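You operate a simulated robot arm through the tools that you are given. There is no shell and no other tool. Be economical: measure what you need, move in short steps, check, and stop when the job is done.

You run a simulated robot arm. Do the job below in one go: nothing can be reset, and whatever is moved stays where it is left.

TASK
Prime the rim weld and the gusset weld with the primer brush.
Fine: load it at the primer pot; it goes back; the rib weld stays unprimed. Set down upright: primer brush. A coat counts when it lies all over at full strength: go over it till it gets no stronger.

Only the result counts: the job must be done as asked and must still hold three seconds after the hand-in. Knocking over, shifting, dropping, spilling or breaking anything else fails it.

THE ROBOT
A 6-joint arm with a two-finger parallel gripper, fixed in place. Base frame: the origin is at the foot of the arm, x ahead of it, y to its left, z up. Readings come in m, degrees, newtons and seconds.
With the tool pointing down near the work surface it reaches from about 0.22 to 0.66 m from the base axis. Its first joint turns from -66.0 to 66.0 degrees. Payload 2.9 kg.
The tool frame sits at the grasp point between the pads (the TCP): z along the fingers, y along the line on which they close. The tips reach 0.03 m beyond it. The gripper opens to 0.11 m. The fingers are 0.02 m wide and 0.01 m thick; the gripper's body (0.048 by 0.112 m) begins 0.055 m behind the TCP.
Orientation is told as [roll, pitch, yaw] about the base's x, y, z axes, in that order, counted from this pose: with the fingers straight down and closing along the base's y, the tool's x points along the base's -x, its y along +y and its z along -z.

THE INTERFACE
- The arm moves only by the tool step_arm. Its argument "moves" is a list of rows, each an object of numbers (a shift or turn left out is 0, a gripper value left out holds the last): "dx", "dy", "dz": the shift along the tool's x, y, z in m; "ax", "ay", "az": the turn, a rotation vector about the tool's x, y, z in degrees. In form: [{"dx": .., "dy": .., "dz": .., "ax": .., "ay": .., "az": ..}, ...]. A call has 1 to 10 rows; each row is the pose to reach, as a shift and turn from the pose commanded when the call began, along the tool's axes at that moment. "gripper" is the closure in counts, from 0 (fully open) to 255 (shut), set as the call begins (left out, the last holds). A row lasts 0.2 s, in which the tool goes at most 0.05 m and 8.6 degrees; a call with a longer step from one row to the next is refused whole, and so is a gripper value outside its range. Where a pose cannot be reached the arm comes as near as it can. A force on the tool above 40 N (or 10 N above the force at the start of the call, whichever is more), or a blocked arm, ends the call early, and 0.2 s more pass. Each finger travels about 0.108 m/s and halts on what it meets, pressing with about 21 N; the grip force reading is that of the motor and also rises with nothing between the fingers. The clock runs only during rows and for 0.2 s after the last one: add rows that repeat a pose to give the fingers time. The reply holds the time, the measured pose of the TCP, the force on the tool along the base axes, the opening and the grip force, in the units named above and with some noise, with the torque about the TCP (base axes, N m) and any sound that the robot's microphone picked up, and new pictures: "show" is both (left out), scene, wrist or none.
- Cameras (640 x 400 px; columns grow to the right, rows downward): "scene" is fixed at [0.089, 0.445, 1.389]; the picture's right is [-0.62, -0.78, 0.00], its down [-0.41, 0.32, -0.85] and it looks along [0.67, -0.53, -0.52] (base axes); focal length 341 px, centre (320, 200). "wrist" rides on the gripper at [0.072, 0.017, -0.103] in the tool frame; the picture's right is [-0.23, 0.97, 0.00], its down [-0.76, -0.18, -0.62] and it looks along [-0.61, -0.14, 0.78] (tool axes); focal length 222 px, centre (320, 200). There is no depth. A picture from a camera that has moved, and an enlarged one, comes with that camera's place and axes in the base frame and with its lens.
- zoom(camera, box): a new picture of the part [left, top, right, bottom] of that camera's present view, enlarged. It takes no simulated time.
- finish_job(): hands the job in; it is judged then, once.

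Work in short steps. Places have to be worked out from the pictures, the camera data and where the tool is seen: move nearer, look again, correct. Check each grasp and each placing, and mend what went wrong. You have 120 turns and 200 pictures in all, those below and enlarged ones among them. Open the gripper and draw the arm clear of the work before you hand the job in, unless the task says otherwise; then end with one line.

The tools are called after "Call:" by a JSON object that holds its "api" and its "payload". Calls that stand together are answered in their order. step_arm: Moves the arm, as the interface text tells. Its arguments: {"type":"object","properties":{"moves":{"type":"array","items":{"type":"object","properties":{"dx":{"type":"number"},"dy":{"type":"number"},"dz":{"type":"number"},"ax":{"type":"number"},"ay":{"type":"number"},"az":{"type":"number"}}}},"gripper":{"type":"number"},"show":{"type":"string","enum":["both","scene","wrist","none"]}},"required":["moves"]} The other tools are called the same way: zoom (camera, box) takes an enlarged picture of a part of a camera's view; finish_job () hands the job in.

At the start:

```text
t: 0.0
tcp_pos: [0.378, -0.0838, 1.1267]
tcp_rot: [-0.1, 0.0, 0.0]
wrist_force: [-0.4, -0.1, -0.6]
ft_torque: [0.0, 0.02, 0.01]
opening: 0.1098
grasp_force: 0.1
```

scene: 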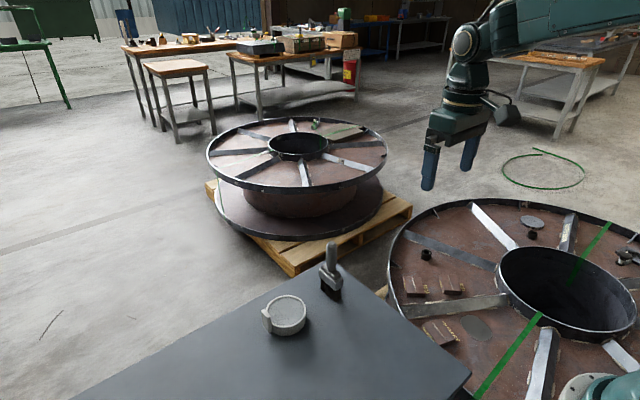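
wrist: 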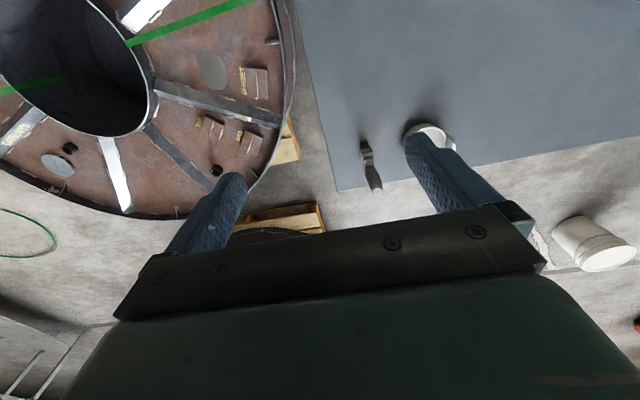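

The pictures show a grey table with a brush and pot, and a flanged work piece with small blocks bearing labels. I zoom in to identify them.

Call:
{"api": "zoom", "payload": {"camera": "scene", "box": [380, 230, 540, 360]}}

Call:
{"api": "zoom", "payload": {"camera": "scene", "box": [240, 230, 380, 350]}}

Call:
{"api": "zoom", "payload": {"camera": "wrist", "box": [140, 40, 300, 190]}}

```text
3.08 times, centred on (460, 295) of scene
camera zoom: at [0.089, 0.445, 1.389], right [-0.62, -0.78, 0.0], down [-0.41, 0.32, -0.85], along [0.67, -0.53, -0.52], focal length 1049 px, centre (-111, -92)
```

zoom: 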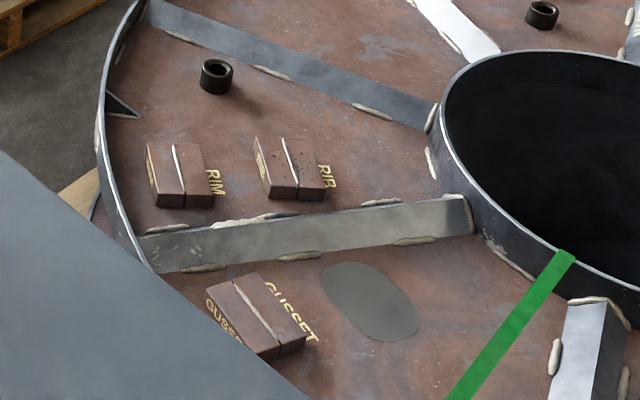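

```text
3.33 times, centred on (310, 290) of scene
camera zoom: at [0.089, 0.445, 1.389], right [-0.62, -0.78, 0.0], down [-0.41, 0.32, -0.85], along [0.67, -0.53, -0.52], focal length 1137 px, centre (353, -100)
```

zoom: 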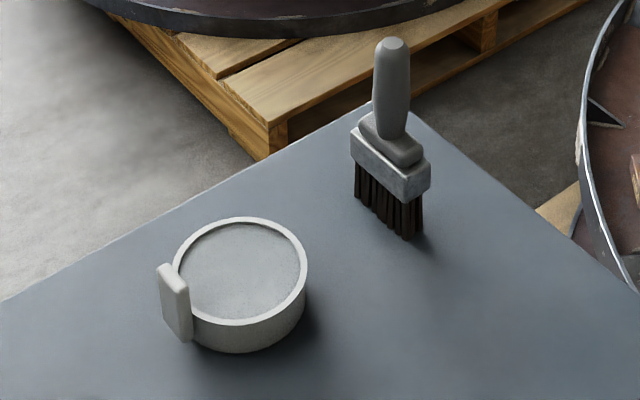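

```text
2.67 times, centred on (220, 115) of wrist
camera zoom: at [0.3066, -0.0664, 1.2284], right [0.23, 0.97, 0.0], down [0.76, -0.18, 0.62], along [0.61, -0.14, -0.78], focal length 592 px, centre (587, 427)
```

zoom: 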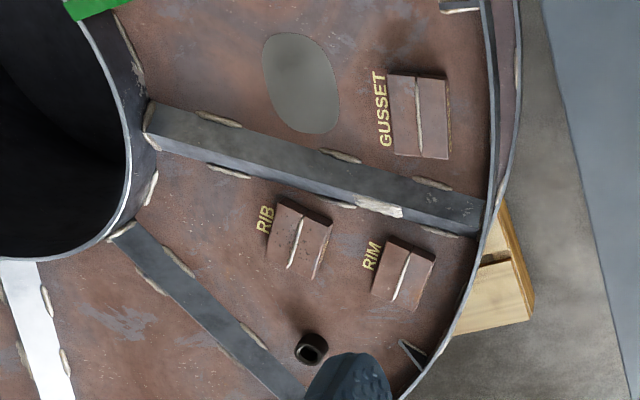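

I roughly triangulate the brush at (0.60, 0.00), standing on a table of z≈0.65. The blocks are near z≈0.48. I go closer to the brush for a better look.

Call:
{"api": "step_arm", "payload": {"moves": [{"dx": -0.03, "dy": 0.03, "dz": 0.02}, {"dx": -0.06, "dy": 0.06, "dz": 0.04}, {"dx": -0.08, "dy": 0.08, "dz": 0.08}, {"dx": -0.1, "dy": 0.085, "dz": 0.12}, {"dx": -0.1, "dy": 0.085, "dz": 0.12}]}}

```text
t: 1.2
tcp_pos: [0.4777, 0.0009, 1.0045]
tcp_rot: [0.0, -0.1, 0.1]
wrist_force: [0.9, -1.0, -0.4]
ft_torque: [0.0, -0.03, 0.0]
opening: 0.1098
grasp_force: 0.1
camera wrist: at [0.4057, 0.0189, 1.1072], right [0.23, 0.97, 0.0], down [0.76, -0.18, 0.62], along [0.61, -0.14, -0.78], focal length 222 px, centre (320, 200)
```

scene: 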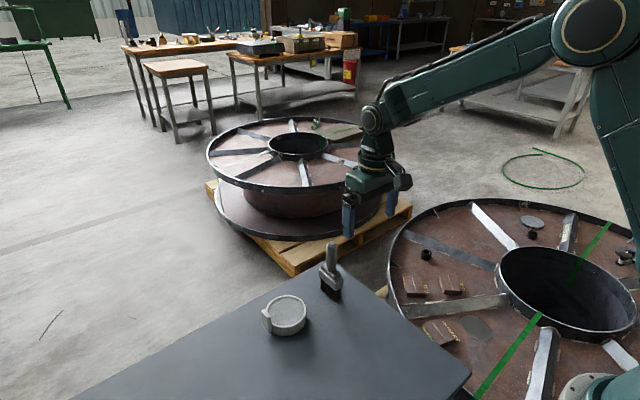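
wrist: 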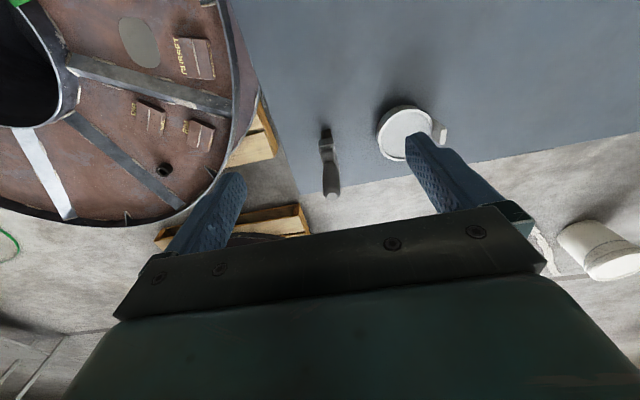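

Zoom on brush and pot from the wrist, and the blocks too.

Call:
{"api": "zoom", "payload": {"camera": "wrist", "box": [290, 95, 450, 205]}}

Call:
{"api": "zoom", "payload": {"camera": "wrist", "box": [110, 10, 250, 200]}}

```text
3.64 times, centred on (370, 150) of wrist
camera zoom: at [0.4057, 0.0189, 1.1072], right [0.23, 0.97, 0.0], down [0.76, -0.18, 0.62], along [0.61, -0.14, -0.78], focal length 808 px, centre (138, 382)
```

zoom: 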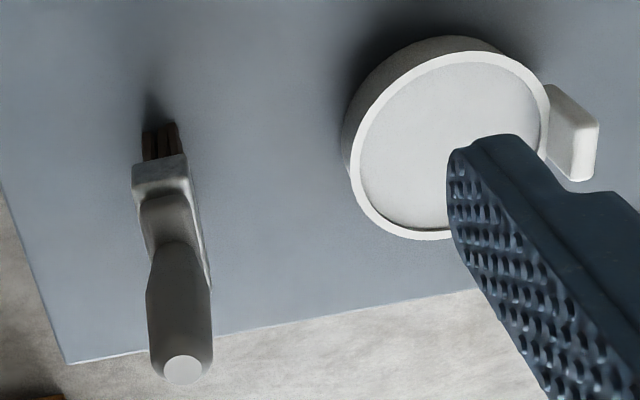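

```text
2.11 times, centred on (180, 105) of wrist
camera zoom: at [0.4057, 0.0189, 1.1072], right [0.23, 0.97, 0.0], down [0.76, -0.18, 0.62], along [0.61, -0.14, -0.78], focal length 468 px, centre (615, 400)
```

zoom: 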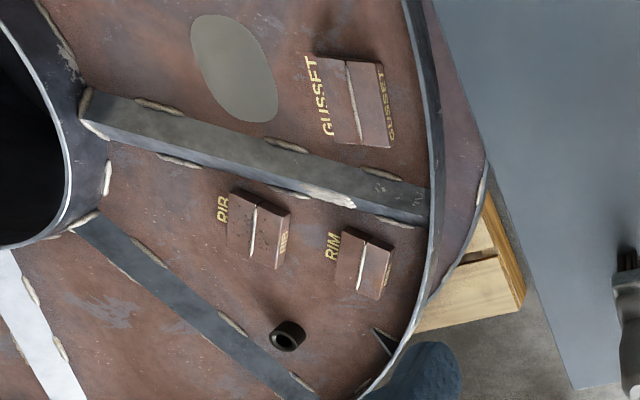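

Brush: handle top ≈(0.613,-0.009,0.839), bristles about 0.062 long along x, 0.019 wide, on the table at z≈0.664. Pot centre ≈(0.609,0.142), rim z≈0.696. I look at the blocks from nearer before grasping.

Call:
{"api": "step_arm", "payload": {"moves": [{"dx": 0.01, "dy": -0.04, "dz": 0.0}, {"dx": 0.02, "dy": -0.08, "dz": 0.02}, {"dx": 0.03, "dy": -0.12, "dz": 0.04}, {"dx": 0.04, "dy": -0.16, "dz": 0.06}, {"dx": 0.05, "dy": -0.2, "dz": 0.08}, {"dx": 0.06, "dy": -0.24, "dz": 0.1}, {"dx": 0.06, "dy": -0.27, "dz": 0.13}, {"dx": 0.06, "dy": -0.3, "dz": 0.16}, {"dx": 0.06, "dy": -0.3, "dz": 0.16}], "show": "wrist"}}

```text
t: 3.2
tcp_pos: [0.4188, -0.2989, 0.8455]
tcp_rot: [0.0, 0.0, 0.0]
wrist_force: [-0.7, -1.0, -0.4]
ft_torque: [0.01, -0.02, -0.01]
opening: 0.1096
grasp_force: 0.1
camera wrist: at [0.3472, -0.282, 0.9477], right [0.23, 0.97, 0.0], down [0.76, -0.18, 0.62], along [0.61, -0.14, -0.78], focal length 222 px, centre (320, 200)
```

wrist: 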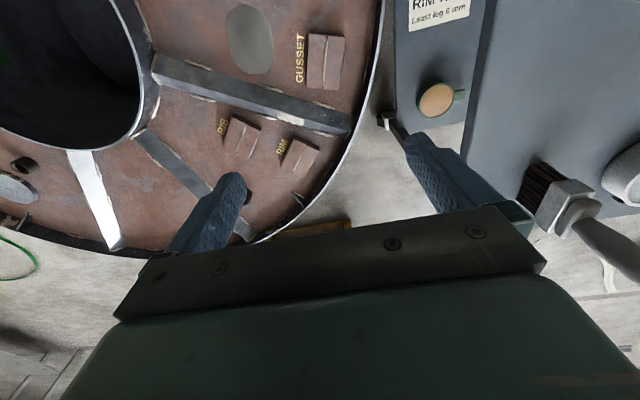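

There is also a card with text; I zoom on it and on the blocks.

Call:
{"api": "zoom", "payload": {"camera": "wrist", "box": [370, 0, 500, 130]}}

Call:
{"api": "zoom", "payload": {"camera": "wrist", "box": [210, 20, 370, 180]}}

Call:
{"api": "zoom", "payload": {"camera": "scene", "box": [395, 260, 475, 350]}}

```text
3.08 times, centred on (435, 65) of wrist
camera zoom: at [0.3472, -0.282, 0.9477], right [0.23, 0.97, 0.0], down [0.76, -0.18, 0.62], along [0.61, -0.14, -0.78], focal length 684 px, centre (-34, 615)
```

zoom: 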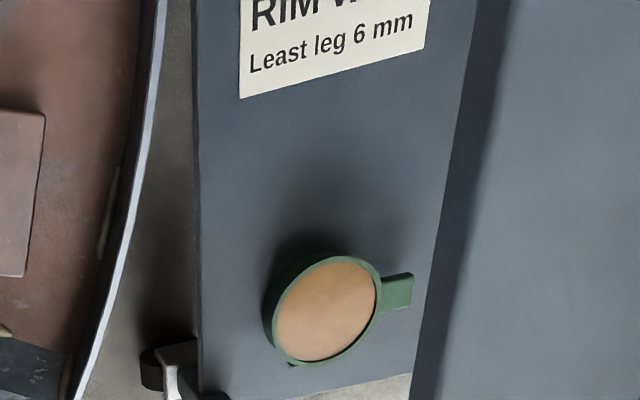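

```text
2.50 times, centred on (290, 100) of wrist
camera zoom: at [0.3472, -0.282, 0.9477], right [0.23, 0.97, 0.0], down [0.76, -0.18, 0.62], along [0.61, -0.14, -0.78], focal length 555 px, centre (395, 450)
```

zoom: 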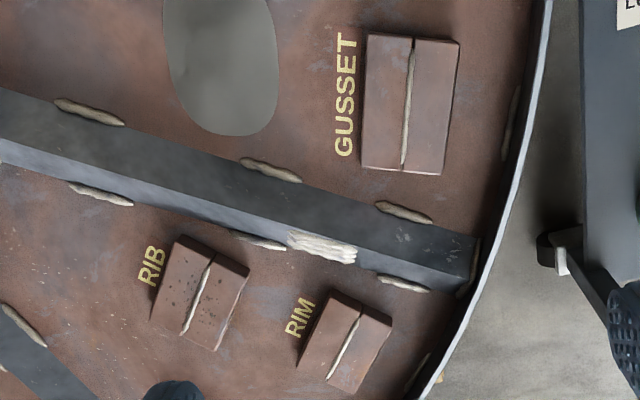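

```text
4.44 times, centred on (435, 305) of scene
camera zoom: at [0.089, 0.445, 1.389], right [-0.62, -0.78, 0.0], down [-0.41, 0.32, -0.85], along [0.67, -0.53, -0.52], focal length 1516 px, centre (-191, -267)
```

zoom: 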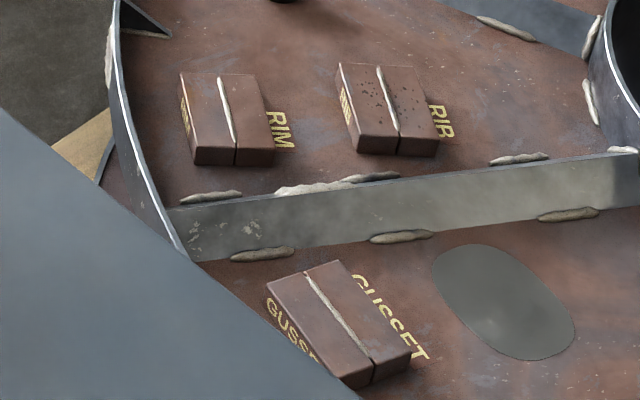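

A card and an orange pot sit under/next to the table edge. I shift back to read the whole card and decide which pot holds primer.

Call:
{"api": "step_arm", "payload": {"moves": [{"dx": 0.04, "dy": 0.0, "dz": -0.02}, {"dx": 0.08, "dy": 0.0, "dz": -0.04}, {"dx": 0.12, "dy": 0.0, "dz": -0.05}, {"dx": 0.14, "dy": 0.0, "dz": -0.05}, {"dx": 0.14, "dy": 0.0, "dz": -0.05}], "show": "wrist"}}

```text
t: 4.4
tcp_pos: [0.2786, -0.2995, 0.8959]
tcp_rot: [0.0, -0.1, -0.1]
wrist_force: [0.1, 0.3, 0.1]
ft_torque: [-0.01, 0.02, 0.0]
opening: 0.11
grasp_force: 0.1
camera wrist: at [0.2062, -0.282, 0.999], right [0.23, 0.97, 0.0], down [0.76, -0.18, 0.62], along [0.61, -0.14, -0.78], focal length 222 px, centre (320, 200)
```

wrist: 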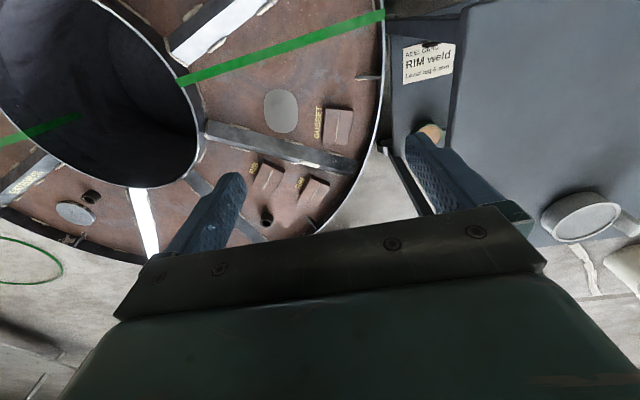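

Call:
{"api": "zoom", "payload": {"camera": "wrist", "box": [375, 0, 485, 150]}}

```text
2.67 times, centred on (430, 75) of wrist
camera zoom: at [0.2062, -0.282, 0.999], right [0.23, 0.97, 0.0], down [0.76, -0.18, 0.62], along [0.61, -0.14, -0.78], focal length 592 px, centre (27, 533)
```

zoom: 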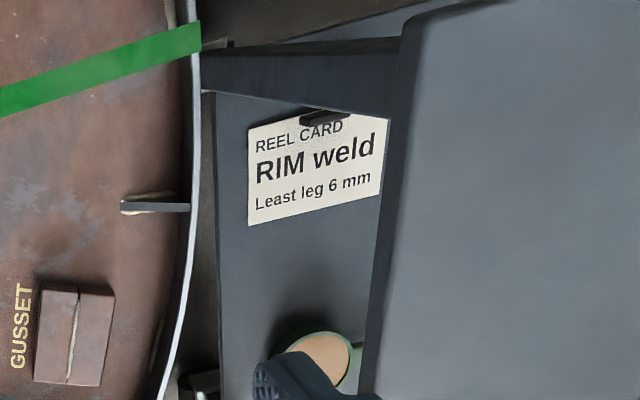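

The card is a reel card on a low shelf at z≈0.2 under the table, as is the orange pot, so neither is in reach. The grey pot beside the brush is the primer pot. Gusset weld is about (0.369,-0.273)→(0.442,-0.296) and rim weld about (0.558,-0.364)→(0.613,-0.411), both near z≈0.478. Next I go above the brush.

Call:
{"api": "step_arm", "payload": {"moves": [{"dx": -0.033, "dy": 0.029, "dz": -0.01}, {"dx": -0.066, "dy": 0.058, "dz": -0.02}, {"dx": -0.1, "dy": 0.088, "dz": -0.03}, {"dx": -0.133, "dy": 0.117, "dz": -0.04}, {"dx": -0.166, "dy": 0.146, "dz": -0.05}, {"dx": -0.2, "dy": 0.175, "dz": -0.06}, {"dx": -0.233, "dy": 0.204, "dz": -0.064}, {"dx": -0.266, "dy": 0.234, "dz": -0.064}, {"dx": -0.3, "dy": 0.263, "dz": -0.064}, {"dx": -0.332, "dy": 0.2915, "dz": -0.064}]}}

```text
t: 6.6
tcp_pos: [0.6112, -0.007, 0.9594]
tcp_rot: [0.0, -0.1, 0.1]
wrist_force: [-1.0, -0.3, 0.6]
ft_torque: [-0.03, -0.01, -0.01]
opening: 0.1102
grasp_force: 0.0
camera wrist: at [0.5401, 0.0101, 1.0631], right [0.23, 0.97, 0.0], down [0.76, -0.18, 0.62], along [0.61, -0.14, -0.78], focal length 222 px, centre (320, 200)
```

scene: 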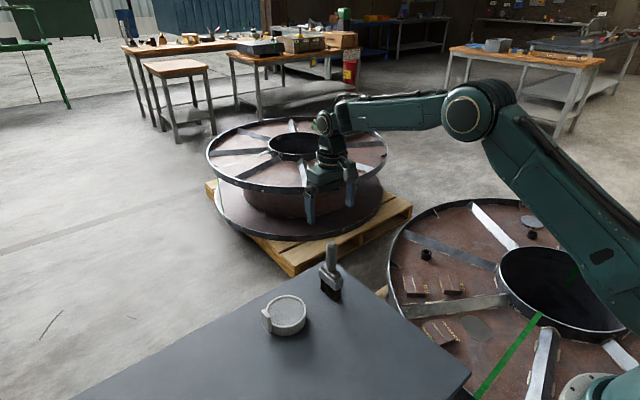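
wrist: 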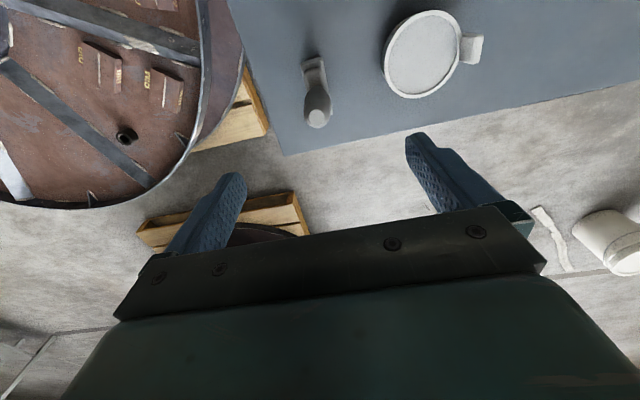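

The handle top re-measures at (0.613,-0.008), right under the tool. I go straight down to TCP z≈0.80.

Call:
{"api": "step_arm", "payload": {"moves": [{"dx": -0.001, "dy": -0.001, "dz": 0.045}, {"dx": -0.001, "dy": -0.001, "dz": 0.09}, {"dx": -0.001, "dy": -0.001, "dz": 0.13}, {"dx": -0.001, "dy": -0.001, "dz": 0.158}, {"dx": -0.001, "dy": -0.001, "dz": 0.158}]}}

```text
t: 7.8
tcp_pos: [0.6127, -0.0092, 0.8018]
tcp_rot: [0.0, 0.0, 0.0]
wrist_force: [0.3, -0.7, -0.7]
ft_torque: [-0.02, 0.0, 0.0]
opening: 0.1098
grasp_force: 0.1
camera wrist: at [0.5407, 0.0086, 0.9042], right [0.23, 0.97, 0.0], down [0.76, -0.18, 0.62], along [0.61, -0.14, -0.78], focal length 222 px, centre (320, 200)
```

scene: 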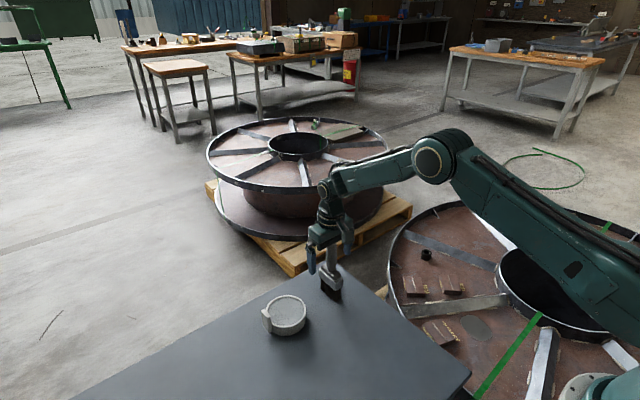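
wrist: 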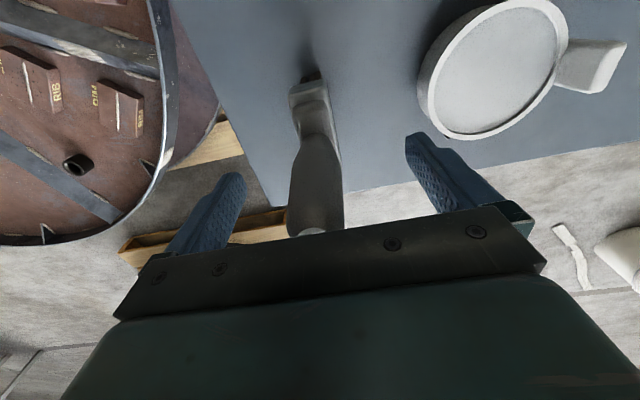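

The handle lies between the fingers. I close, giving it time.

Call:
{"api": "step_arm", "payload": {"moves": [{"dz": 0}, {"dz": 0}, {"dz": 0}, {"dz": 0}, {"dz": 0}], "gripper": 255}}

Call:
{"api": "zoom", "payload": {"camera": "scene", "box": [270, 210, 390, 320]}}

```text
t: 9.0
tcp_pos: [0.6124, -0.0083, 0.8016]
tcp_rot: [0.0, 0.0, -0.1]
wrist_force: [-0.4, 0.1, 0.1]
ft_torque: [-0.11, -0.07, -0.01]
opening: 0.0297
grasp_force: 21.2
camera wrist: at [0.5406, 0.0087, 0.9044], right [0.23, 0.97, 0.0], down [0.76, -0.18, 0.62], along [0.61, -0.14, -0.78], focal length 222 px, centre (320, 200)
```

scene: 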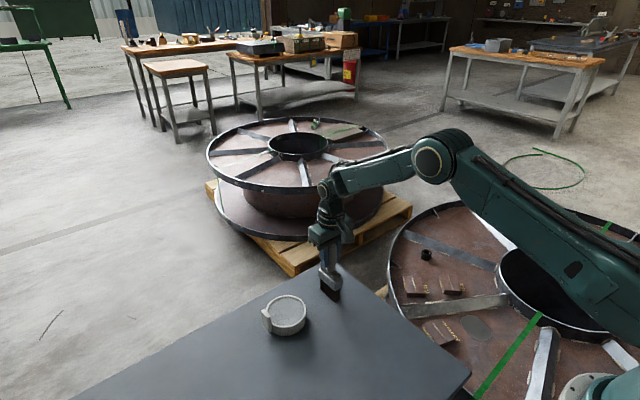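
wrist: 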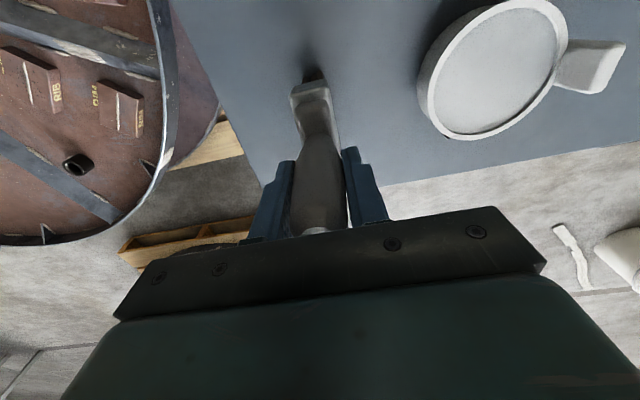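

```text
3.64 times, centred on (330, 265) of scene
camera zoom: at [0.089, 0.445, 1.389], right [-0.62, -0.78, 0.0], down [-0.41, 0.32, -0.85], along [0.67, -0.53, -0.52], focal length 1240 px, centre (284, -36)
```

zoom: 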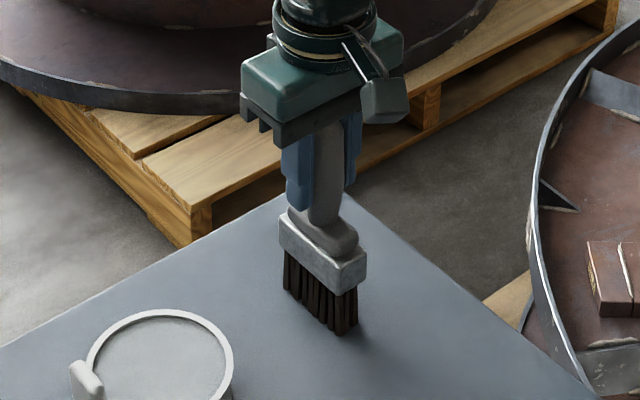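

Grasp is good (opening 0.030; the home TCP pose is (0.6125,-0.0085,0.8017)). I lift 0.06 and move over the pot.

Call:
{"api": "step_arm", "payload": {"moves": [{"dz": -0.03}, {"dz": -0.065}, {"dz": -0.065, "dy": 0.04}, {"dz": -0.065, "dy": 0.08}, {"dz": -0.065, "dy": 0.12}, {"dz": -0.065, "dy": 0.15}, {"dz": -0.065, "dy": 0.15}]}}

Call:
{"api": "zoom", "payload": {"camera": "scene", "box": [230, 210, 350, 350]}}

Call:
{"api": "zoom", "payload": {"camera": "wrist", "box": [240, 0, 420, 160]}}

```text
t: 10.6
tcp_pos: [0.6122, 0.1427, 0.8681]
tcp_rot: [0.0, 0.1, 0.0]
wrist_force: [0.2, 0.3, -1.5]
ft_torque: [0.04, 0.03, 0.01]
opening: 0.0296
grasp_force: 21.2
camera wrist: at [0.54, 0.1589, 0.9704], right [0.23, 0.97, 0.0], down [0.76, -0.18, 0.62], along [0.61, -0.14, -0.78], focal length 222 px, centre (320, 200)
```

scene: 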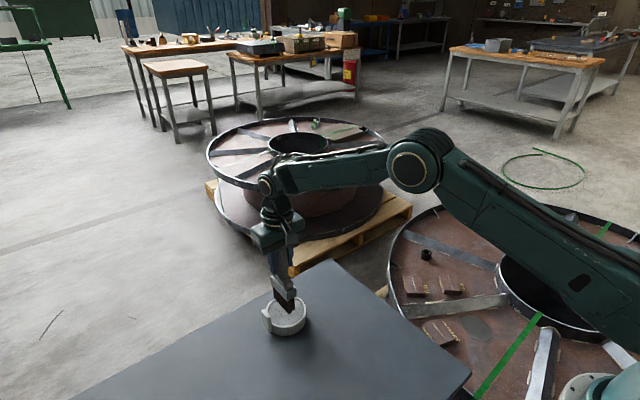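
wrist: 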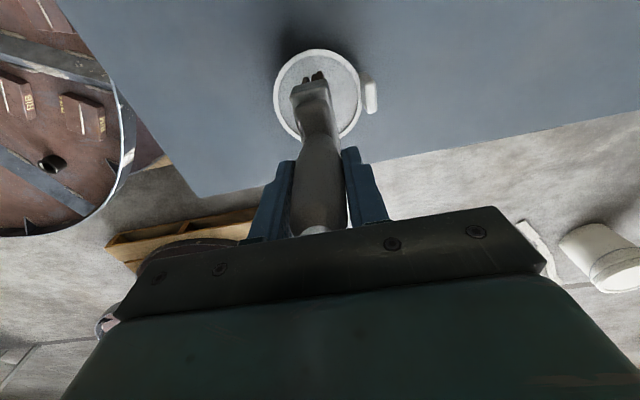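

```text
2.86 times, centred on (290, 280) of scene
camera zoom: at [0.089, 0.445, 1.389], right [-0.62, -0.78, 0.0], down [-0.41, 0.32, -0.85], along [0.67, -0.53, -0.52], focal length 974 px, centre (406, -29)
```

zoom: 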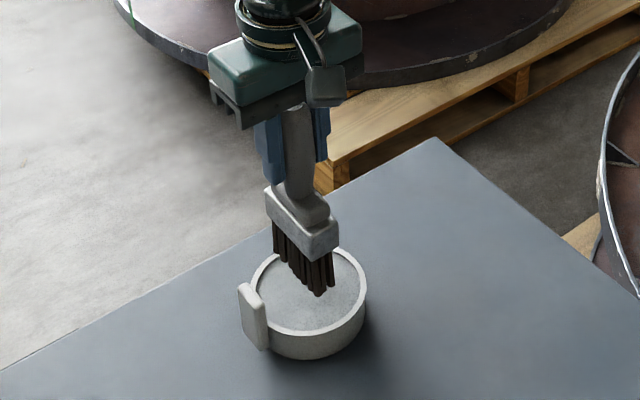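

```text
2.50 times, centred on (330, 80) of wrist
camera zoom: at [0.54, 0.1589, 0.9704], right [0.23, 0.97, 0.0], down [0.76, -0.18, 0.62], along [0.61, -0.14, -0.78], focal length 555 px, centre (295, 500)
```

zoom: 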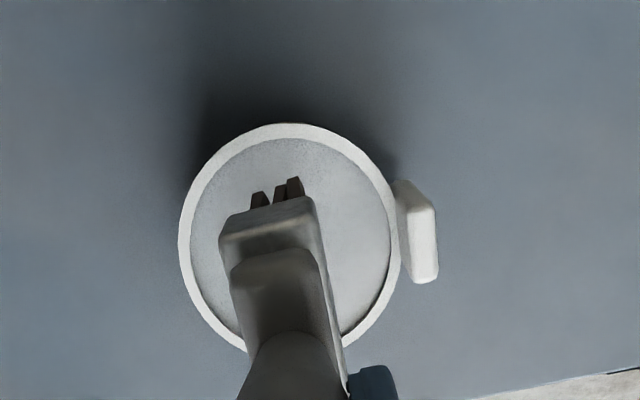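

The brush is centred in the pot opening within a few mm. I lower the tips to about 0.683 while watching the force.

Call:
{"api": "step_arm", "payload": {"moves": [{"dx": 0.002, "dy": -0.001, "dz": 0.02}, {"dx": 0.002, "dy": -0.001, "dz": 0.035}, {"dx": 0.002, "dy": -0.001, "dz": 0.042}, {"dx": 0.002, "dy": -0.001, "dz": 0.047}, {"dx": 0.002, "dy": -0.001, "dz": 0.047}], "show": "none"}}

Call:
{"api": "zoom", "payload": {"camera": "scene", "box": [230, 240, 350, 350]}}

```text
t: 11.8
tcp_pos: [0.6107, 0.1406, 0.8208]
tcp_rot: [0.0, -0.3, -0.1]
wrist_force: [1.7, -4.4, 23.2]
ft_torque: [-0.58, -0.08, 0.01]
opening: 0.0294
grasp_force: 20.3
```

```text
3.64 times, centred on (290, 295) of scene
camera zoom: at [0.0886, 0.4448, 1.3891], right [-0.62, -0.78, 0.0], down [-0.41, 0.32, -0.85], along [0.67, -0.53, -0.52], focal length 1240 px, centre (429, -146)
```

zoom: 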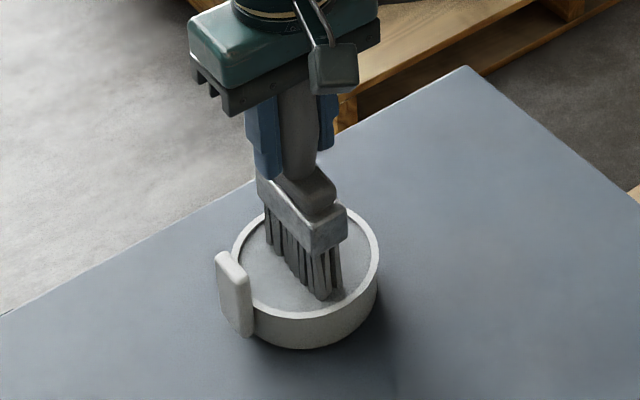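

The tips bear on the primer (23 N) and the bristles look greyed. I ease up to light contact, dwell, then lift and look.

Call:
{"api": "step_arm", "payload": {"moves": [{"dz": -0.002}, {"dz": -0.003}, {"dz": -0.003}, {"dz": -0.003}, {"dz": -0.003}], "show": "none"}}

Call:
{"api": "step_arm", "payload": {"moves": [{"dz": -0.02}, {"dz": -0.045}, {"dz": -0.07}, {"dz": -0.07}], "show": "none"}}

Call:
{"api": "zoom", "payload": {"camera": "scene", "box": [230, 200, 350, 350]}}

Call:
{"api": "zoom", "payload": {"camera": "wrist", "box": [240, 0, 420, 160]}}

```text
t: 13.0
tcp_pos: [0.6078, 0.1409, 0.8226]
tcp_rot: [0.1, 0.3, 0.2]
wrist_force: [-0.4, 1.9, 1.3]
ft_torque: [0.25, -0.11, 0.07]
opening: 0.0296
grasp_force: 21.0
```

```text
t: 14.0
tcp_pos: [0.6091, 0.1412, 0.8936]
tcp_rot: [0.1, -0.1, 0.1]
wrist_force: [-0.4, 0.3, -1.5]
ft_torque: [-0.02, 0.01, 0.02]
opening: 0.0295
grasp_force: 21.2
```

```text
2.67 times, centred on (290, 275) of scene
camera zoom: at [0.089, 0.445, 1.389], right [-0.62, -0.78, 0.0], down [-0.41, 0.32, -0.85], along [0.67, -0.53, -0.52], focal length 910 px, centre (400, 0)
```

zoom: 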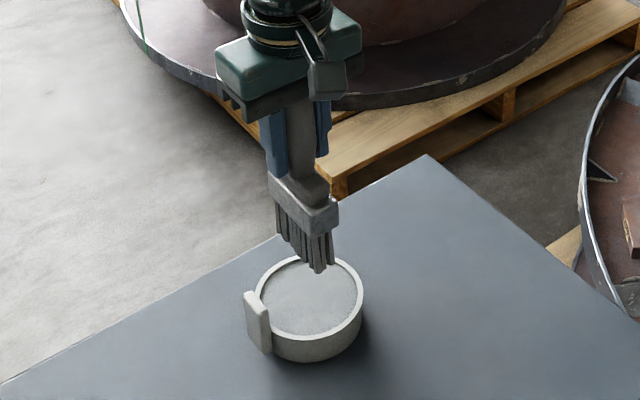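

```text
2.50 times, centred on (330, 80) of wrist
camera zoom: at [0.5371, 0.1578, 0.996], right [0.23, 0.97, 0.0], down [0.76, -0.18, 0.62], along [0.61, -0.14, -0.78], focal length 555 px, centre (295, 500)
```

zoom: 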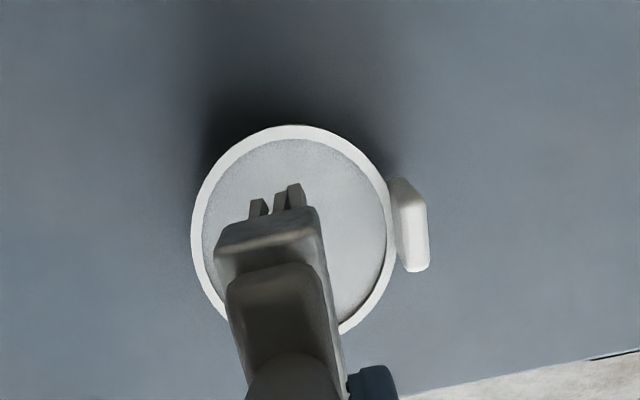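

The bristles turned primer-grey: loaded. I carry the brush high over the table toward the gusset block.

Call:
{"api": "step_arm", "payload": {"moves": [{"dx": 0.02, "dy": -0.042}, {"dx": 0.04, "dy": -0.084}, {"dx": 0.06, "dy": -0.126}, {"dx": 0.08, "dy": -0.168}, {"dx": 0.1, "dy": -0.21}, {"dx": 0.12, "dy": -0.252}, {"dx": 0.14, "dy": -0.294}, {"dx": 0.16, "dy": -0.336}, {"dx": 0.18, "dy": -0.378}, {"dx": 0.2, "dy": -0.42}], "show": "none"}}

Call:
{"api": "step_arm", "payload": {"moves": [{"dx": 0.001, "dy": -0.002, "dz": 0.04, "az": 6}, {"dx": 0.002, "dy": -0.004, "dz": 0.08, "az": 12}, {"dx": 0.003, "dy": -0.006, "dz": 0.12, "az": 17.5}, {"dx": 0.003, "dy": -0.006, "dz": 0.16, "az": 17.5}, {"dx": 0.003, "dy": -0.006, "dz": 0.2, "az": 17.5}, {"dx": 0.003, "dy": -0.006, "dz": 0.22, "az": 17.5}, {"dx": 0.003, "dy": -0.006, "dz": 0.22, "az": 17.5}]}}

Call:
{"api": "zoom", "payload": {"camera": "scene", "box": [380, 210, 500, 360]}}

Call:
{"api": "zoom", "payload": {"camera": "wrist", "box": [230, 0, 410, 160]}}

```text
t: 16.2
tcp_pos: [0.4098, -0.2788, 0.893]
tcp_rot: [0.0, 0.0, 0.2]
wrist_force: [0.2, -0.1, -1.4]
ft_torque: [-0.01, 0.01, 0.0]
opening: 0.0292
grasp_force: 21.1
```

```text
t: 17.8
tcp_pos: [0.4054, -0.2847, 0.6725]
tcp_rot: [0.1, 0.0, -17.5]
wrist_force: [-0.5, -0.8, -1.4]
ft_torque: [0.0, 0.0, -0.04]
opening: 0.0295
grasp_force: 21.2
camera wrist: at [0.3423, -0.2467, 0.7755], right [0.51, 0.86, 0.0], down [0.67, -0.4, 0.62], along [0.54, -0.32, -0.78], focal length 222 px, centre (320, 200)
```

scene: 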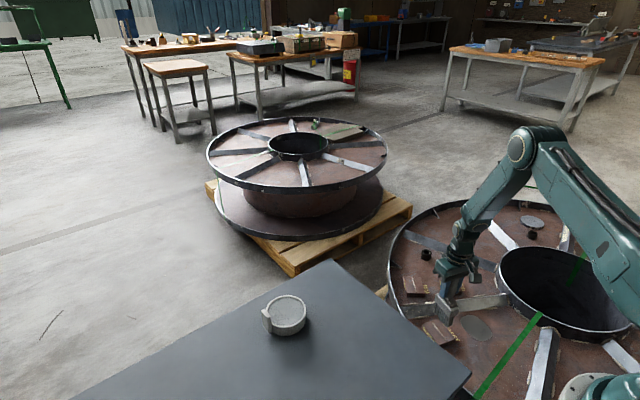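
wrist: 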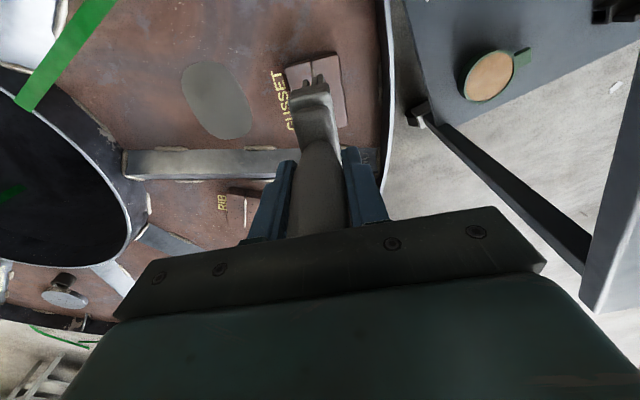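

```text
2.67 times, centred on (440, 285) of scene
camera zoom: at [0.089, 0.445, 1.389], right [-0.62, -0.78, 0.0], down [-0.41, 0.32, -0.85], along [0.67, -0.53, -0.52], focal length 910 px, centre (0, -27)
```

zoom: 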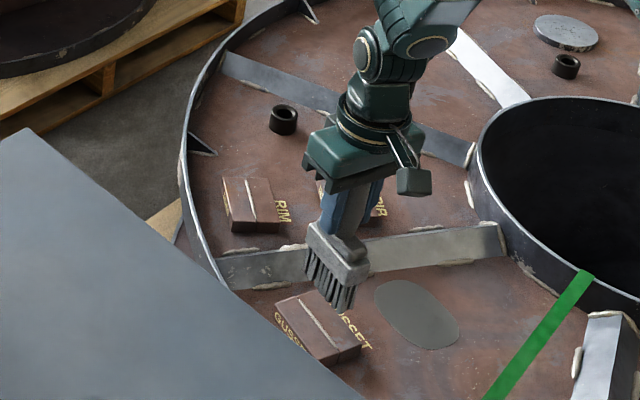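

```text
2.50 times, centred on (320, 80) of wrist
camera zoom: at [0.3423, -0.2467, 0.7755], right [0.51, 0.86, 0.0], down [0.67, -0.4, 0.62], along [0.54, -0.32, -0.78], focal length 555 px, centre (320, 500)
```

zoom: 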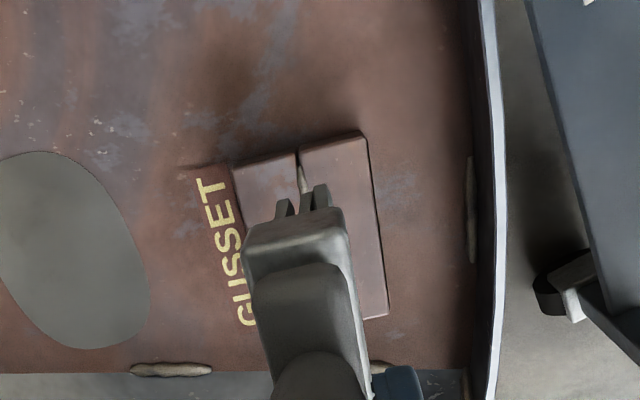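

The brush is aligned over the gusset bead to ≈1 mm (weld mid ≈(0.4065,-0.286), direction ≈-18°). I descend gently and watch the force.

Call:
{"api": "step_arm", "payload": {"moves": [{"dx": -0.003, "dz": 0.03}, {"dx": -0.003, "dz": 0.045}, {"dx": -0.003, "dz": 0.052}, {"dx": -0.003, "dz": 0.056}, {"dx": -0.003, "dz": 0.056}], "show": "none"}}

Call:
{"api": "zoom", "payload": {"camera": "scene", "box": [390, 270, 490, 360]}}

```text
t: 19.0
tcp_pos: [0.4081, -0.2852, 0.6163]
tcp_rot: [0.0, -0.1, -17.5]
wrist_force: [0.5, -0.7, -0.3]
ft_torque: [-0.03, 0.01, -0.02]
opening: 0.0295
grasp_force: 20.6
```

```text
4.44 times, centred on (440, 315) of scene
camera zoom: at [0.089, 0.445, 1.389], right [-0.62, -0.78, 0.0], down [-0.41, 0.32, -0.85], along [0.67, -0.53, -0.52], focal length 1516 px, centre (-213, -311)
```

zoom: 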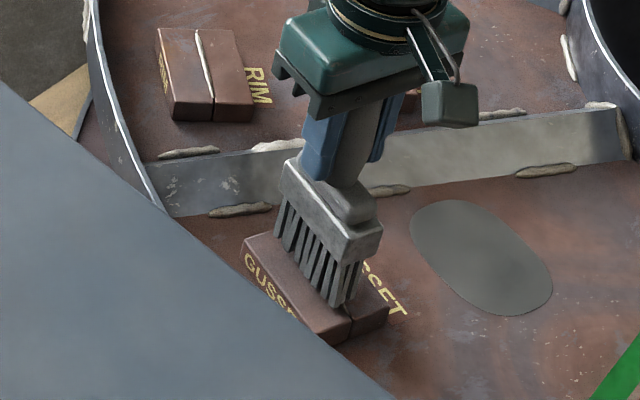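

Almost touching. I go down in small steps.

Call:
{"api": "step_arm", "payload": {"moves": [{"dz": 0.002}, {"dz": 0.003}, {"dz": 0.004}, {"dz": 0.004}], "show": "none"}}

```text
t: 20.0
tcp_pos: [0.4089, -0.286, 0.6126]
tcp_rot: [-0.1, 0.0, -17.5]
wrist_force: [0.0, -0.8, -1.0]
ft_torque: [-0.02, 0.01, 0.0]
opening: 0.0297
grasp_force: 20.7
```

Call:
{"api": "step_arm", "payload": {"moves": [{"dz": 0.002}, {"dz": 0.004}, {"dz": 0.005}, {"dz": 0.005}], "show": "none"}}

Call:
{"api": "zoom", "payload": {"camera": "scene", "box": [410, 290, 490, 360]}}

```text
t: 21.0
tcp_pos: [0.41, -0.2856, 0.6085]
tcp_rot: [-0.1, 0.0, -17.6]
wrist_force: [-2.4, 1.1, 15.4]
ft_torque: [0.34, -0.13, 0.04]
opening: 0.0295
grasp_force: 21.5
```

```text
5.71 times, centred on (450, 325) of scene
camera zoom: at [0.0888, 0.4451, 1.389], right [-0.62, -0.78, 0.0], down [-0.41, 0.32, -0.85], along [0.67, -0.53, -0.52], focal length 1949 px, centre (-423, -514)
```

zoom: 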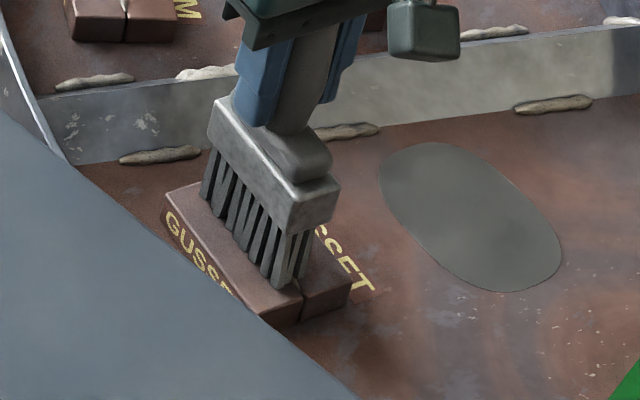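

Contact made at 15 N. I ease 1 mm and stroke along the bead ±18 mm.

Call:
{"api": "step_arm", "payload": {"moves": [{"dz": -0.001}, {"dx": 0.01, "dz": -0.001}, {"dx": 0.02, "dz": -0.001}, {"dx": 0.01, "dz": -0.001}, {"dx": 0.0, "dz": -0.001}, {"dx": -0.01, "dz": -0.001}, {"dx": -0.018, "dz": -0.001}, {"dx": -0.01, "dz": -0.001}, {"dx": 0, "dz": -0.001}], "show": "none"}}

Call:
{"api": "zoom", "payload": {"camera": "scene", "box": [410, 290, 490, 360]}}

```text
t: 23.0
tcp_pos: [0.408, -0.286, 0.6091]
tcp_rot: [0.1, 0.0, -17.5]
wrist_force: [-0.2, -1.2, -1.0]
ft_torque: [-0.02, -0.01, 0.06]
opening: 0.0293
grasp_force: 21.3
```

```text
5.71 times, centred on (450, 325) of scene
camera zoom: at [0.089, 0.445, 1.389], right [-0.62, -0.78, 0.0], down [-0.41, 0.32, -0.85], along [0.67, -0.53, -0.52], focal length 1949 px, centre (-423, -514)
```

zoom: 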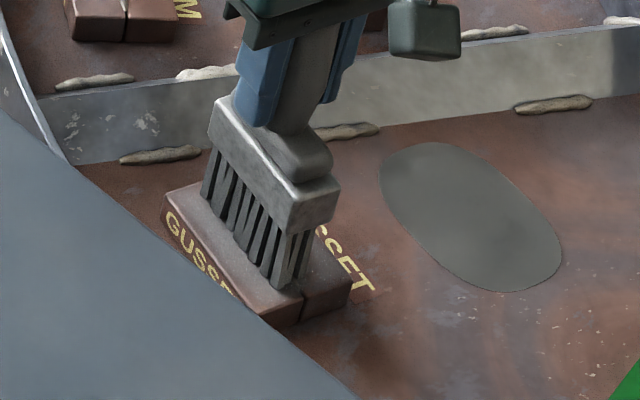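

Some coating shows, but the force is nil. I press 0.6 mm lower and stroke again, then raise to inspect.

Call:
{"api": "step_arm", "payload": {"moves": [{"dz": 0.0006}, {"dx": 0.01, "dz": 0.0006}, {"dx": 0.02, "dz": 0.0006}, {"dx": 0.01, "dz": 0.0006}, {"dx": 0.0, "dz": 0.0006}, {"dx": -0.01, "dz": 0.0006}, {"dx": -0.018, "dz": 0.0006}, {"dx": -0.01, "dz": 0.0006}, {"dx": 0, "dz": 0.0006}], "show": "none"}}

Call:
{"api": "step_arm", "payload": {"moves": [{"dz": -0.03}, {"dz": -0.06}, {"dz": -0.09, "dx": 0.03}, {"dz": -0.11, "dx": 0.06}, {"dz": -0.11, "dx": 0.06}]}}

Call:
{"api": "zoom", "payload": {"camera": "scene", "box": [410, 290, 490, 360]}}

Call:
{"api": "zoom", "payload": {"camera": "wrist", "box": [270, 60, 390, 160]}}

```text
t: 25.0
tcp_pos: [0.4092, -0.2871, 0.6084]
tcp_rot: [-0.1, 0.0, -17.5]
wrist_force: [0.0, -0.7, 0.3]
ft_torque: [-0.08, 0.05, 0.05]
opening: 0.0295
grasp_force: 21.3
```

```text
t: 26.2
tcp_pos: [0.3525, -0.2679, 0.7193]
tcp_rot: [0.0, 0.0, -17.6]
wrist_force: [0.7, -1.5, -0.2]
ft_torque: [-0.03, 0.0, -0.02]
opening: 0.0294
grasp_force: 21.0
camera wrist: at [0.2894, -0.23, 0.8217], right [0.51, 0.86, 0.0], down [0.67, -0.4, 0.62], along [0.54, -0.32, -0.78], focal length 222 px, centre (320, 200)
```

scene: 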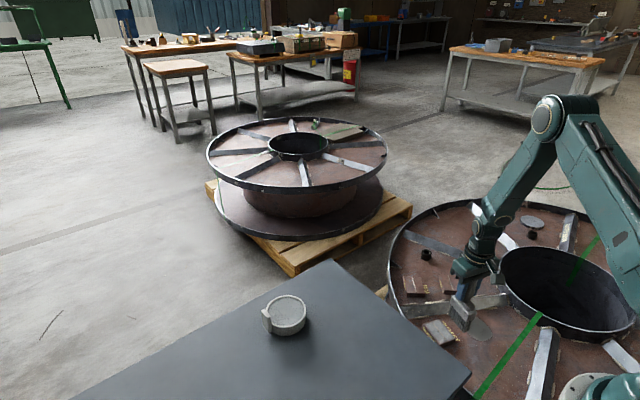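
wrist: 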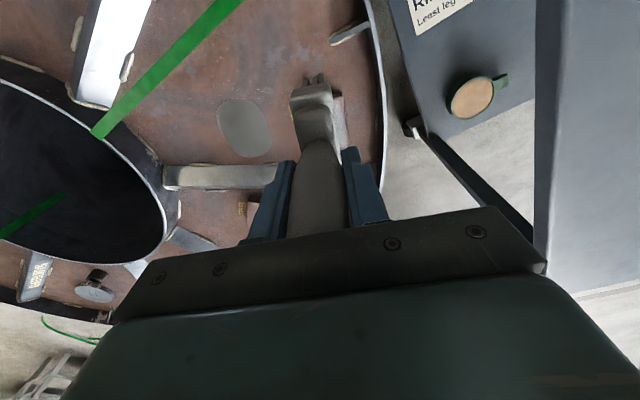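

```text
5.71 times, centred on (450, 325) of scene
camera zoom: at [0.089, 0.445, 1.389], right [-0.62, -0.78, 0.0], down [-0.41, 0.32, -0.85], along [0.67, -0.53, -0.52], focal length 1949 px, centre (-423, -514)
```

zoom: 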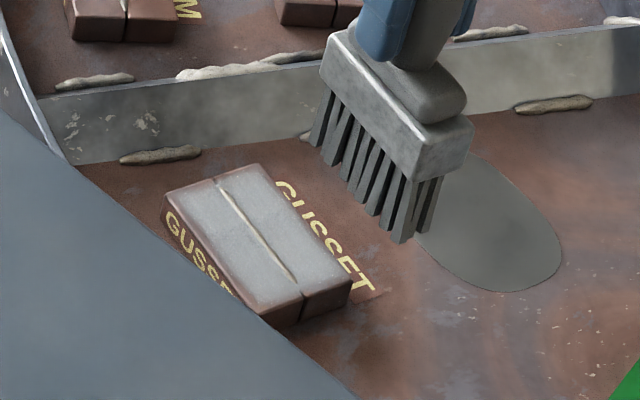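

```text
4.00 times, centred on (330, 110) of wrist
camera zoom: at [0.2894, -0.23, 0.8217], right [0.51, 0.86, 0.0], down [0.67, -0.4, 0.62], along [0.54, -0.32, -0.78], focal length 888 px, centre (280, 560)
```

zoom: 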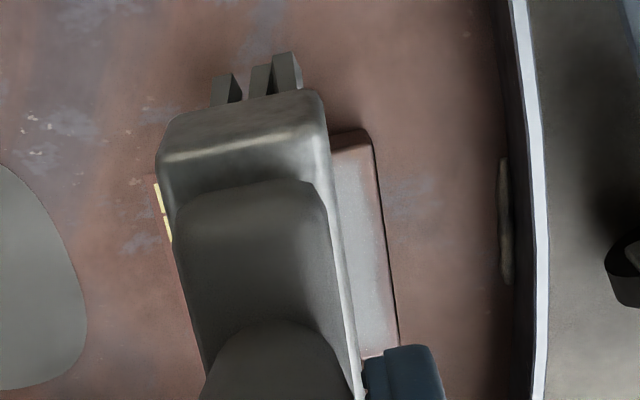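

A grey coat now lies on the block. I zoom in to judge its uniformity.

Call:
{"api": "zoom", "payload": {"camera": "scene", "box": [422, 308, 464, 340]}}

```text
12.50 times, centred on (443, 324) of scene
camera zoom: at [0.089, 0.445, 1.389], right [-0.62, -0.78, 0.0], down [-0.41, 0.32, -0.85], along [0.67, -0.53, -0.52], focal length 4263 px, centre (-1218, -1350)
```

zoom: 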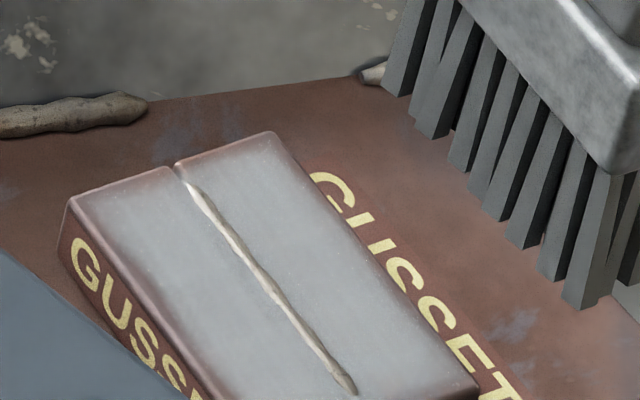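

Coat looks rather even; I do a second pass pair and compare whether it gets stronger.

Call:
{"api": "step_arm", "payload": {"moves": [{"dx": -0.03, "dz": 0.03}, {"dx": -0.06, "dz": 0.07}, {"dx": -0.06, "dz": 0.1}, {"dx": -0.06, "dz": 0.109}, {"dx": -0.06, "dz": 0.1106}, {"dx": -0.06, "dz": 0.1106}], "show": "none"}}

Call:
{"api": "step_arm", "payload": {"moves": [{"dx": 0.012}, {"dx": 0.022}, {"dx": 0.012}, {"dx": 0.0}, {"dx": -0.012}, {"dx": -0.02}, {"dx": -0.012}, {"dx": 0}, {"dx": 0.012}, {"dx": 0.022}], "show": "none"}}

Call:
{"api": "step_arm", "payload": {"moves": [{"dx": -0.012}, {"dx": -0.022}, {"dx": -0.032}, {"dx": -0.042}, {"dx": -0.022, "dz": -0.0}, {"dx": -0.022, "dz": -0.04}, {"dx": 0.01, "dz": -0.075}, {"dx": 0.038, "dz": -0.1106}, {"dx": 0.038, "dz": -0.1106}], "show": "none"}}

Call:
{"api": "zoom", "payload": {"camera": "scene", "box": [422, 308, 464, 340]}}

```text
t: 27.6
tcp_pos: [0.4102, -0.2857, 0.6081]
tcp_rot: [0.0, -0.1, -17.5]
wrist_force: [-2.7, 2.0, 13.9]
ft_torque: [0.3, -0.12, 0.06]
opening: 0.0296
grasp_force: 20.4
```

```text
t: 29.8
tcp_pos: [0.3892, -0.2804, 0.6076]
tcp_rot: [-0.1, 0.0, -17.5]
wrist_force: [1.6, 0.5, 3.7]
ft_torque: [0.05, -0.23, -0.01]
opening: 0.0294
grasp_force: 21.3
```

```text
t: 31.8
tcp_pos: [0.3531, -0.269, 0.7197]
tcp_rot: [0.0, 0.1, -17.5]
wrist_force: [-1.2, -0.3, -1.3]
ft_torque: [-0.01, 0.03, -0.02]
opening: 0.0293
grasp_force: 21.0
```

```text
12.50 times, centred on (443, 324) of scene
camera zoom: at [0.089, 0.445, 1.389], right [-0.62, -0.78, 0.0], down [-0.41, 0.32, -0.85], along [0.67, -0.53, -0.52], focal length 4263 px, centre (-1218, -1350)
```

zoom: 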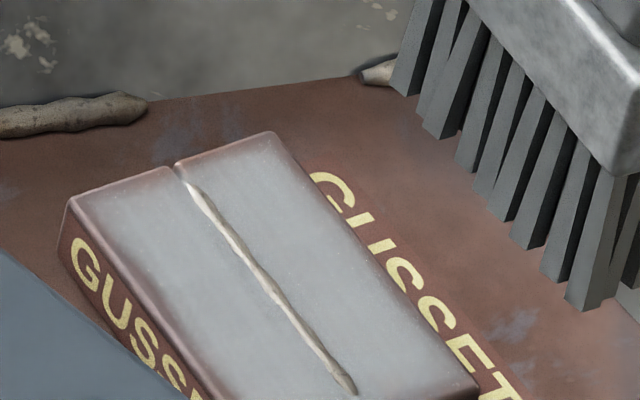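

No visible change and the block hasn't moved. I check the near end of the block too.

Call:
{"api": "zoom", "payload": {"camera": "scene", "box": [428, 314, 470, 352]}}

```text
10.53 times, centred on (449, 333) of scene
camera zoom: at [0.089, 0.445, 1.389], right [-0.62, -0.78, 0.0], down [-0.41, 0.32, -0.85], along [0.67, -0.53, -0.52], focal length 3590 px, centre (-1038, -1200)
```

zoom: 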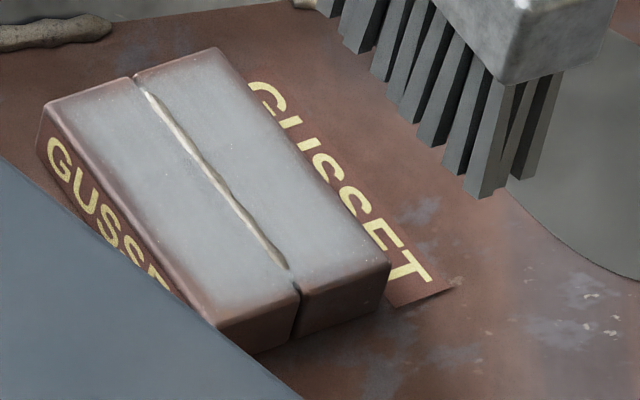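

The gusset coat covers fully. I travel raised toward the rim block, turning to align with its weld.

Call:
{"api": "step_arm", "payload": {"moves": [{"dx": -0.035, "dy": -0.006, "dz": -0.03, "az": 5}, {"dx": -0.075, "dy": -0.013, "dz": -0.04, "az": 10}, {"dx": -0.115, "dy": -0.02, "dz": -0.04, "az": 15}, {"dx": -0.155, "dy": -0.027, "dz": -0.04, "az": 20}, {"dx": -0.196, "dy": -0.0336, "dz": -0.04, "az": 22.5}, {"dx": -0.196, "dy": -0.0336, "dz": -0.04, "az": 22.5}]}}

Call:
{"api": "zoom", "payload": {"camera": "wrist", "box": [230, 0, 410, 160]}}

Call:
{"api": "zoom", "payload": {"camera": "scene", "box": [380, 230, 480, 320]}}

```text
t: 33.2
tcp_pos: [0.5304, -0.3591, 0.7585]
tcp_rot: [0.0, 0.1, -40.1]
wrist_force: [0.7, -0.5, -1.4]
ft_torque: [-0.01, 0.01, -0.02]
opening: 0.0292
grasp_force: 21.2
camera wrist: at [0.4861, -0.2999, 0.8603], right [0.8, 0.6, 0.0], down [0.47, -0.63, 0.62], along [0.37, -0.5, -0.78], focal length 222 px, centre (320, 200)
```

scene: 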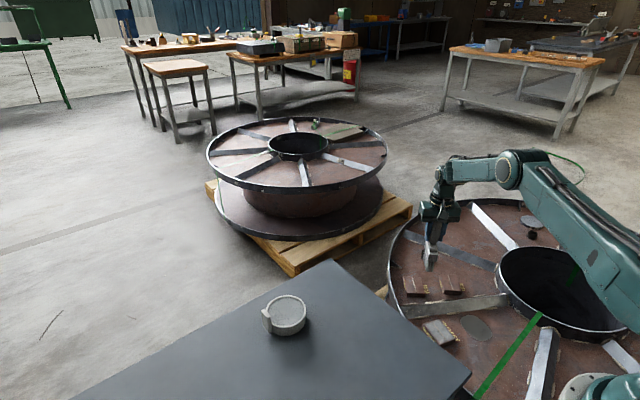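
wrist: 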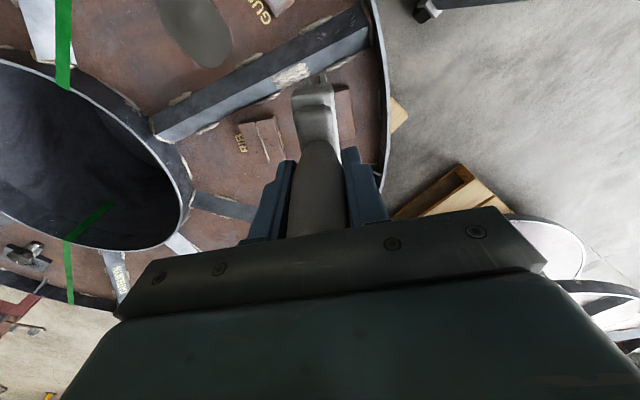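

```text
2.50 times, centred on (320, 80) of wrist
camera zoom: at [0.4861, -0.2999, 0.8603], right [0.8, 0.6, 0.0], down [0.47, -0.63, 0.62], along [0.37, -0.5, -0.78], focal length 555 px, centre (320, 500)
```

zoom: 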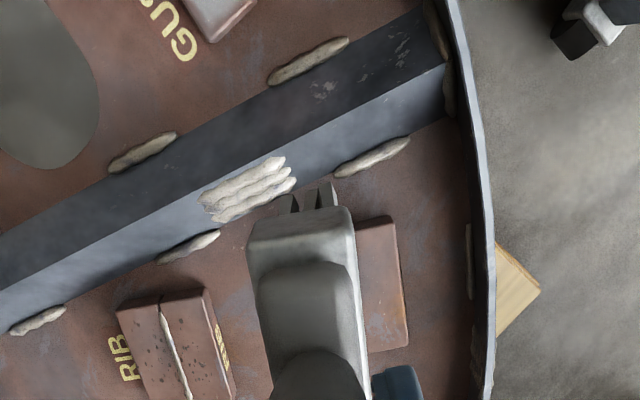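

```text
4.44 times, centred on (430, 275) of scene
camera zoom: at [0.0891, 0.445, 1.389], right [-0.62, -0.78, 0.0], down [-0.41, 0.32, -0.85], along [0.67, -0.53, -0.52], focal length 1516 px, centre (-169, -133)
```

zoom: 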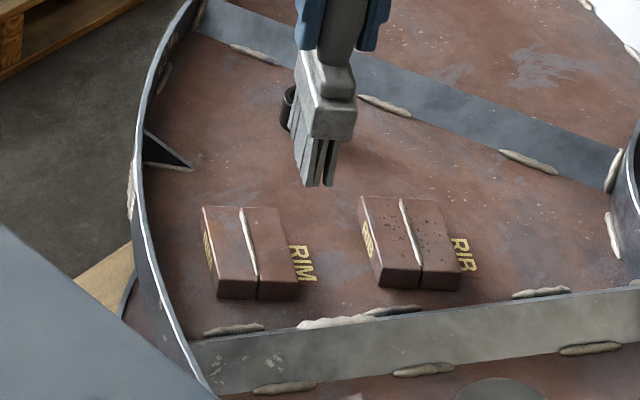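

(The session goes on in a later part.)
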